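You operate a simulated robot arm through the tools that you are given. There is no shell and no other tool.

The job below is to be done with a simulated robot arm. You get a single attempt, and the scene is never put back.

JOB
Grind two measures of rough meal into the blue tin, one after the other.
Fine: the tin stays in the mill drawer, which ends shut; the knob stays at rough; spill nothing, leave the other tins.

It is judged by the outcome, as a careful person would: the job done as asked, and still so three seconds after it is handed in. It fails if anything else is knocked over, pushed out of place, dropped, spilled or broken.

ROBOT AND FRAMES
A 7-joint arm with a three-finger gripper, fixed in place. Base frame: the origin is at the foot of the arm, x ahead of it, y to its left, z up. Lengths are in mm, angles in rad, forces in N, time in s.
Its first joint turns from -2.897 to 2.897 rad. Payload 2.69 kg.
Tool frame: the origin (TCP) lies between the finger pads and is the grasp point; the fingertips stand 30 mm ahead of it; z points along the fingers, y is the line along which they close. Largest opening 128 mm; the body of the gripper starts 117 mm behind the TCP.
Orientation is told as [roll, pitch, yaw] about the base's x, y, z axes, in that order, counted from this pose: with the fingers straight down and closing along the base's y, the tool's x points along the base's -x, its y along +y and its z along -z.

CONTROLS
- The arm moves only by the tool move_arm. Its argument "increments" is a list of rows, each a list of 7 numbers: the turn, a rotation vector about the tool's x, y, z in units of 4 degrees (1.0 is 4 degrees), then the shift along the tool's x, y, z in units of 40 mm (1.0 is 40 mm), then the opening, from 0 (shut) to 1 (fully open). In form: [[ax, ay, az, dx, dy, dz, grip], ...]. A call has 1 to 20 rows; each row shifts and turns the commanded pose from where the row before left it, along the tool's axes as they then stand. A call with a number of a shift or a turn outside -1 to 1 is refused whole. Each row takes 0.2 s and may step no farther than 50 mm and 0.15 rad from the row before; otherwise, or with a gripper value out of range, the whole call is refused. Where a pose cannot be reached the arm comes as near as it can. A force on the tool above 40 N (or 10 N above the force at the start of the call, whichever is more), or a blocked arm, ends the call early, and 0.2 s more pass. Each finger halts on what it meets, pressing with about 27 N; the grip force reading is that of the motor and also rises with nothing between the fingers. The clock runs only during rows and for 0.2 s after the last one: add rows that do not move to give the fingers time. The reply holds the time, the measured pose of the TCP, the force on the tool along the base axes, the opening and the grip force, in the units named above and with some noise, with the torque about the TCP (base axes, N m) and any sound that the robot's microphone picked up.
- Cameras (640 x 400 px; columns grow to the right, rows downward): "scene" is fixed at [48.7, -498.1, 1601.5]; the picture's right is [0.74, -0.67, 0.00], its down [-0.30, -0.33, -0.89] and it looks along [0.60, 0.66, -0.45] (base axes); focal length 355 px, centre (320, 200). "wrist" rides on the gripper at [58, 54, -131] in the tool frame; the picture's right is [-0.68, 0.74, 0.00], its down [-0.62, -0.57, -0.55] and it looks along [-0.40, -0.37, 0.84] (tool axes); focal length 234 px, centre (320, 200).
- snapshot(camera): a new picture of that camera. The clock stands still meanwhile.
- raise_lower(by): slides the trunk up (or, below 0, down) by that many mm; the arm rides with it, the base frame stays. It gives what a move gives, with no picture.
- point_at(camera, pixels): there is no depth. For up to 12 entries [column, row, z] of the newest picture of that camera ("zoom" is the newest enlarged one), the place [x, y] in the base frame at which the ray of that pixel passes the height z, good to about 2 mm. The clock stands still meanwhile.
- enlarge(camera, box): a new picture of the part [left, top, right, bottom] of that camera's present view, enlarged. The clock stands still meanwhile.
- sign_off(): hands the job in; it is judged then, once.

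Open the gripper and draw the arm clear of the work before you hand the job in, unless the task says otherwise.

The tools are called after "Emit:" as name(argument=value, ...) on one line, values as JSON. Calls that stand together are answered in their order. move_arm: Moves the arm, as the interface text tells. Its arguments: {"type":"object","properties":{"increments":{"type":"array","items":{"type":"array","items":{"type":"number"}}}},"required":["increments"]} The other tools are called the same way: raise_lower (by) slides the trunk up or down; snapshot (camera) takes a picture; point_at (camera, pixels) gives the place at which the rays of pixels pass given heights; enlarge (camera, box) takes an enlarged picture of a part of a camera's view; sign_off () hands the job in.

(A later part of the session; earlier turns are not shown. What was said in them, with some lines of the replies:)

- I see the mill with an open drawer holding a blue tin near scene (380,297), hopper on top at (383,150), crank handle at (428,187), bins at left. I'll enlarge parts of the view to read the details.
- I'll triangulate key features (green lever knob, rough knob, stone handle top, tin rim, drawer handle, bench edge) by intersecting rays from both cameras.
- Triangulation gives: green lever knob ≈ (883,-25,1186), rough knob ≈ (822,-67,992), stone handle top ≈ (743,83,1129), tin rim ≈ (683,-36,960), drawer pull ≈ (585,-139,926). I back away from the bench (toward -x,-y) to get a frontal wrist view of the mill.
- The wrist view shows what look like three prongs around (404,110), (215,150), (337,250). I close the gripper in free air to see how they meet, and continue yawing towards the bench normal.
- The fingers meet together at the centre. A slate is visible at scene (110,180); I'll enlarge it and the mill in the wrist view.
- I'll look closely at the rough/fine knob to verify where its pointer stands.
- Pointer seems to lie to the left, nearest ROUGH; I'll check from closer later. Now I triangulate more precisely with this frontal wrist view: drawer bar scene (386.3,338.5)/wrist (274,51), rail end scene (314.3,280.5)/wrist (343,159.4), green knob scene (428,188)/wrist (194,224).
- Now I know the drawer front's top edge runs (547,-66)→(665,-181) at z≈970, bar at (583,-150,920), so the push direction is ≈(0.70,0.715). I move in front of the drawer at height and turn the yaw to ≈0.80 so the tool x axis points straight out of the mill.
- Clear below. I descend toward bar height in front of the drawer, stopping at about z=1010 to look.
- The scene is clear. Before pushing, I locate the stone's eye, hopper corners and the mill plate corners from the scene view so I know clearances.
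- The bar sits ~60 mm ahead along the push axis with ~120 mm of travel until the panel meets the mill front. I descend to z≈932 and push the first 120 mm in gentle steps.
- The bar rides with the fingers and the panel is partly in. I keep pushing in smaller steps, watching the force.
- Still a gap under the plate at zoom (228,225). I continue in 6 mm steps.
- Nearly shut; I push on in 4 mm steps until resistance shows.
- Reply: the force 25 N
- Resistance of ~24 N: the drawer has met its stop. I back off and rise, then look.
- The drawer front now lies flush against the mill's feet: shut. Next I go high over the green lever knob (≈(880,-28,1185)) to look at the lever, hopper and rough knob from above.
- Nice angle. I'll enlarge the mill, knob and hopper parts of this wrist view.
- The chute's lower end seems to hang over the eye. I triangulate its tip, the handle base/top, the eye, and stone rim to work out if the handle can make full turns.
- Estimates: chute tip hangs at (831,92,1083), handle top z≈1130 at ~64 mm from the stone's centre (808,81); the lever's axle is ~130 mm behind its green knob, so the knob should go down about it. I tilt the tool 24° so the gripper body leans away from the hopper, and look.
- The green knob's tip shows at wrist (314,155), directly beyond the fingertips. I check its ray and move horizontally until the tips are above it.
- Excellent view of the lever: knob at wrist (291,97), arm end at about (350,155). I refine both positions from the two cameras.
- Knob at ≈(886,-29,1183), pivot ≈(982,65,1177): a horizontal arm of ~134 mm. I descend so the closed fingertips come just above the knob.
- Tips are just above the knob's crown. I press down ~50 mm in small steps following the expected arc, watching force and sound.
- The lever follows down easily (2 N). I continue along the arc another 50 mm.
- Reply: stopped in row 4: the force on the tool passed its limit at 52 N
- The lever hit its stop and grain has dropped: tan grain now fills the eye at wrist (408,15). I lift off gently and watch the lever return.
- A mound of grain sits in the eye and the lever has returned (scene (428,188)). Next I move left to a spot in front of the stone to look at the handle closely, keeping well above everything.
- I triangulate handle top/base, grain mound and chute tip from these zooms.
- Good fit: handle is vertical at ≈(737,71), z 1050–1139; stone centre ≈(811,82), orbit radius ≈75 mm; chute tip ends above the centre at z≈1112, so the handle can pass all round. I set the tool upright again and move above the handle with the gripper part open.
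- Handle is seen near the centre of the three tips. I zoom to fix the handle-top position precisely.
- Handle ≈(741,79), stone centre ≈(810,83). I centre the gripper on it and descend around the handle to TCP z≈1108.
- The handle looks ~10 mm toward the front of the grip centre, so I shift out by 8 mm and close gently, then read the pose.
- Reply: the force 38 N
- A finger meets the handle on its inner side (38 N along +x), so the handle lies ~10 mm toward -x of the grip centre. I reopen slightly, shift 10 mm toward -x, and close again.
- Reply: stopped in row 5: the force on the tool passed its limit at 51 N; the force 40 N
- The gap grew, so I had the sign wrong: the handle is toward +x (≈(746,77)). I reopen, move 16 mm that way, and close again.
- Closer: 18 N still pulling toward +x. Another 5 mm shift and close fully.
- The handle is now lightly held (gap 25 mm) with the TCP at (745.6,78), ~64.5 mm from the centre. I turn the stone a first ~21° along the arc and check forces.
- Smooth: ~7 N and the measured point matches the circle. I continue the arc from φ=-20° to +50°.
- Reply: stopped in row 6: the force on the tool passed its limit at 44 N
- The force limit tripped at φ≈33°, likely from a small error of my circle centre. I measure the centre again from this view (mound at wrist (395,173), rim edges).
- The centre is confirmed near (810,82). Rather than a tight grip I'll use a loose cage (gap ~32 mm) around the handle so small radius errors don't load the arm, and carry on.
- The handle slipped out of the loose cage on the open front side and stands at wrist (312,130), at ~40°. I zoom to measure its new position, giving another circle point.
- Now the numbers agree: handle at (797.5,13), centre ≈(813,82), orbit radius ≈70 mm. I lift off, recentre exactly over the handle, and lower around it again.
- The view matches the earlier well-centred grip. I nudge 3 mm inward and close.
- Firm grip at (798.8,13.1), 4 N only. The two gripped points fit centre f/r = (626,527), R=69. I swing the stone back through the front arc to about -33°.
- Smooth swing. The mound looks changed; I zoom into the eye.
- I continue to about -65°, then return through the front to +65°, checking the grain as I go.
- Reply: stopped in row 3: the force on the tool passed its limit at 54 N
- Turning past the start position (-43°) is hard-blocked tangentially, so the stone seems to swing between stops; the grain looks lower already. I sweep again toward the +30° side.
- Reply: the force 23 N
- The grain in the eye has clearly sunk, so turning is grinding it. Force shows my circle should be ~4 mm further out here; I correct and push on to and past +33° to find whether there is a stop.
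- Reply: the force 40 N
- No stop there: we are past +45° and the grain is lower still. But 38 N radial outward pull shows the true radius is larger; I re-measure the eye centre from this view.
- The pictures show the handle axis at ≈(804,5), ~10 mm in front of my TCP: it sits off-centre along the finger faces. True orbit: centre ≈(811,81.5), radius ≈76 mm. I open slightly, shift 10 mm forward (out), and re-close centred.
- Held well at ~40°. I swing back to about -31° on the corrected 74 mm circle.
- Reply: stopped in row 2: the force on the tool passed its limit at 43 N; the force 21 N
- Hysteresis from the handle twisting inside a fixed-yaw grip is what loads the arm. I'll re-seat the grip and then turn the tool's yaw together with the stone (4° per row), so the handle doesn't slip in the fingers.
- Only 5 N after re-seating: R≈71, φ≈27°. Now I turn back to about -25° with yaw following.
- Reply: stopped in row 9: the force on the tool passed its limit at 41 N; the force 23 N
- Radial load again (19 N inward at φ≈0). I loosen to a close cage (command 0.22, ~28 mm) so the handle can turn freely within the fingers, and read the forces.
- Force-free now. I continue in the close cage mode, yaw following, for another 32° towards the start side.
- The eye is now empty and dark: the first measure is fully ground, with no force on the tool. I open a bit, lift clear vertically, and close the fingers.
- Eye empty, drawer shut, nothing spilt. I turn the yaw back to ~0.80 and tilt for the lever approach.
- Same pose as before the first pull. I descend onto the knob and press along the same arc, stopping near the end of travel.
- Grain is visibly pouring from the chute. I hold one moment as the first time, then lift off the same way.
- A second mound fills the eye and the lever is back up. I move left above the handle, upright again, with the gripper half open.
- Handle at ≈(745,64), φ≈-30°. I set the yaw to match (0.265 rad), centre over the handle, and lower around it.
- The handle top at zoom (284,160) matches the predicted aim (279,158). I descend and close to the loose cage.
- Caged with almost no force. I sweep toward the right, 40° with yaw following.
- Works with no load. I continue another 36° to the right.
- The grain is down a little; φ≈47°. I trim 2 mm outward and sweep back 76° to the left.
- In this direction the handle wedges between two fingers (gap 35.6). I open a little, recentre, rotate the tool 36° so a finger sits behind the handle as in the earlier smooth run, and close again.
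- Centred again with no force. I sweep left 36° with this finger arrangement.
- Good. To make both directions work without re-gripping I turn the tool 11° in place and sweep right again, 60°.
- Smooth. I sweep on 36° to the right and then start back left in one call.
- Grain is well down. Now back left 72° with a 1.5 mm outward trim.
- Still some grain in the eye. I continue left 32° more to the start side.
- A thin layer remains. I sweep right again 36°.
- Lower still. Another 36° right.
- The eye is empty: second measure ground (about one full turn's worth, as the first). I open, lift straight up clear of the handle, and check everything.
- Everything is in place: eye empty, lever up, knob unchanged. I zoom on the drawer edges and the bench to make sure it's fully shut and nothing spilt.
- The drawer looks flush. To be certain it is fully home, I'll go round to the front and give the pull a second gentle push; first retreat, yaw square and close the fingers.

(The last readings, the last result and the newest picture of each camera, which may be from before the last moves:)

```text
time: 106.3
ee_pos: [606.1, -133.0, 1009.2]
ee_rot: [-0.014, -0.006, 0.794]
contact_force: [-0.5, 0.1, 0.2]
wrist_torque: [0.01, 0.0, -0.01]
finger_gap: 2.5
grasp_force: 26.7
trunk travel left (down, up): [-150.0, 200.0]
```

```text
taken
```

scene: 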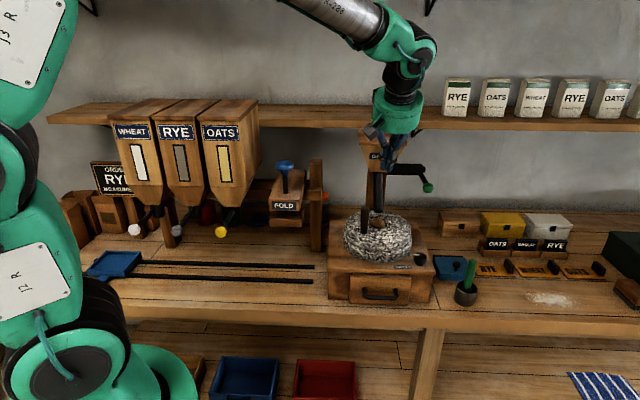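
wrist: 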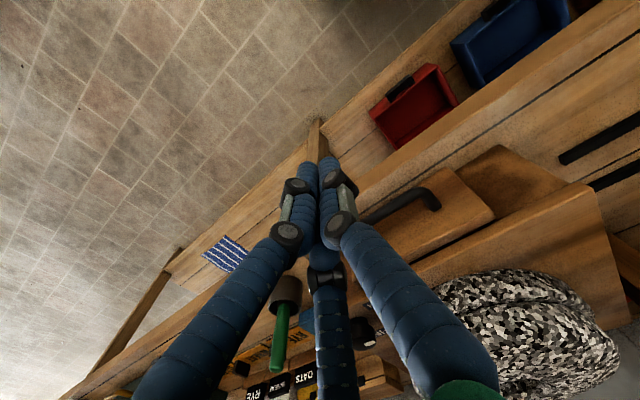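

I lower to bar height and advance to just before the earlier contact point, then press in 4 mm steps.

Emit:
move_arm(increments=[[0, 0, 0, 0, 0.15, 0.95, 0], [0, 0, 0, 0, 0, 0.95, 0], [0, 0, 0, -0.75, 0, 0, 0], [0, 0, 0, -0.7, 0, 0, 0], [0, 0, 0, -0.4, 0, 0, 0], [0, 0, 0, -0.3, 0, 0, 0], [0, 0, 0, -0.1, 0, 0, 0], [0, 0, 0, -0.1, 0, 0, 0], [0, 0, 0, -0.1, 0, 0, 0]])

Emit:
enlarge(camera="scene", box=[330, 200, 450, 345])

```text
time: 108.3
ee_pos: [670.3, -60.6, 930.6]
ee_rot: [-0.009, -0.002, 0.793]
contact_force: [-11.2, -22.4, 1.3]
wrist_torque: [-0.47, 0.18, -0.22]
finger_gap: 2.1
grasp_force: 27.0
trunk travel left (down, up): [-150.0, 200.0]
```

```text
2.76 times, centred on (390, 272) of scene
```

zoom: 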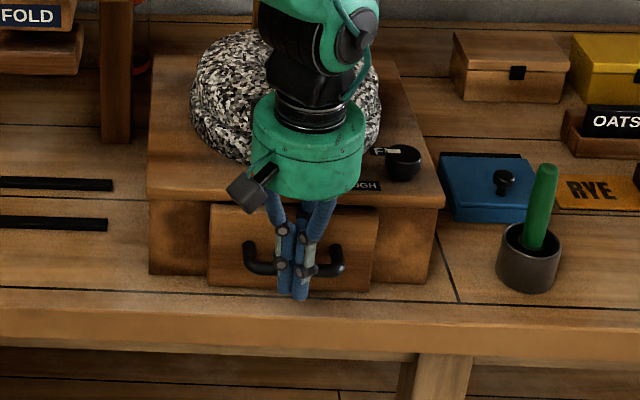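

Same stop position (670,-60) and force as before: the drawer is fully home. I back away, rise clear, and open the gripper.

Emit:
move_arm(increments=[[0, 0, 0, 0.5, 0, 0, 0], [0, 0, 0, 1, 0, 0, 0], [0, 0, 0, 1, 0, 0, 0], [0, 0, 0, 1, 0, -0.4, 0], [0, 0, 0, 0.6, 0, -1, 0], [0, 0, 0, 0, 0, -1, 0], [0, 0, 0, 0, 0, -1, 0], [0, 0, 0, 0, 0, -1, 0], [0, 0, 0, 0, 0, -1, 0], [0, 0, 0, 0, 0, -1, 0], [0, 0, 0, 0, 0, -1, 0], [0, 0, 0, 0, 0, -1, 0.3], [0, 0, 0, 0, 0, -1, 0.6], [0, 0, 0, 0, 0, -1, 1], [0, 0, 0, 0, 0, 0, 1], [0, 0, 0, 0, 0, 0, 1]])

Emit:
snapshot(camera="scene")

Emit:
enlarge(camera="scene", box=[330, 160, 450, 320])

```text
time: 111.7
ee_pos: [553.0, -174.0, 1345.1]
ee_rot: [-0.011, -0.004, 0.796]
contact_force: [0.1, -0.3, 0.3]
wrist_torque: [0.01, 0.0, 0.02]
finger_gap: 128.0
grasp_force: 0.0
trunk travel left (down, up): [-150.0, 200.0]
```

```text
taken
```

scene: 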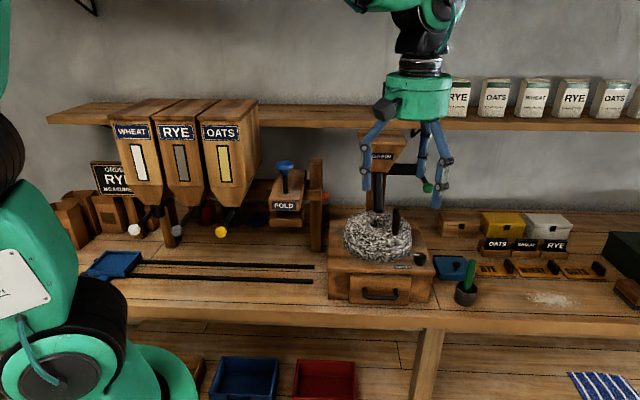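

```text
2.50 times, centred on (390, 240) of scene
```

zoom: 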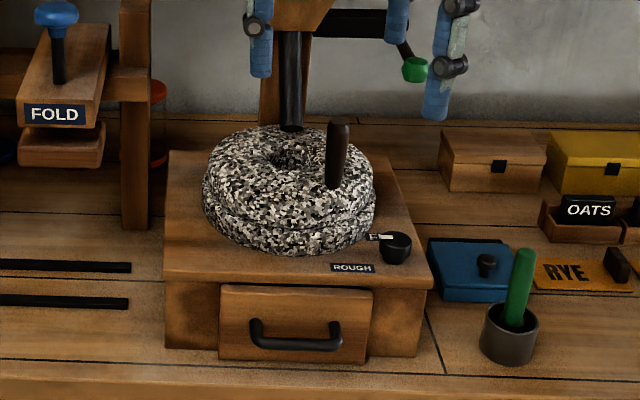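

The drawer is shut, the eye is empty, the lever is up and the knob hasn't moved. Nothing else was disturbed, and the gripper is open and clear of the work, so I hand the job in.

Emit:
sign_off()

```text
The job is handed in.
```

I ground two measures of grain one after the other, with the blue tin in the drawer and the drawer pushed shut before I started. I didn't open the drawer afterwards, so I haven't seen the meal in the tin itself.

- **Grinding:** I pulled the hopper lever once for each measure and turned the stone until its eye was empty before going on.
- **Drawer:** It is fully shut. I pushed it a second time at the end and it met the same stop.
- **Knob:** I never touched it. Its pointer lies to the left, nearest the ROUGH label, where it was at the start.
- **Bench:** I saw no spilled grain or meal. I touched only the drawer, the lever and the stone's handle, and left the other tins alone.

I then opened the gripper, drew the arm clear and handed the job in.
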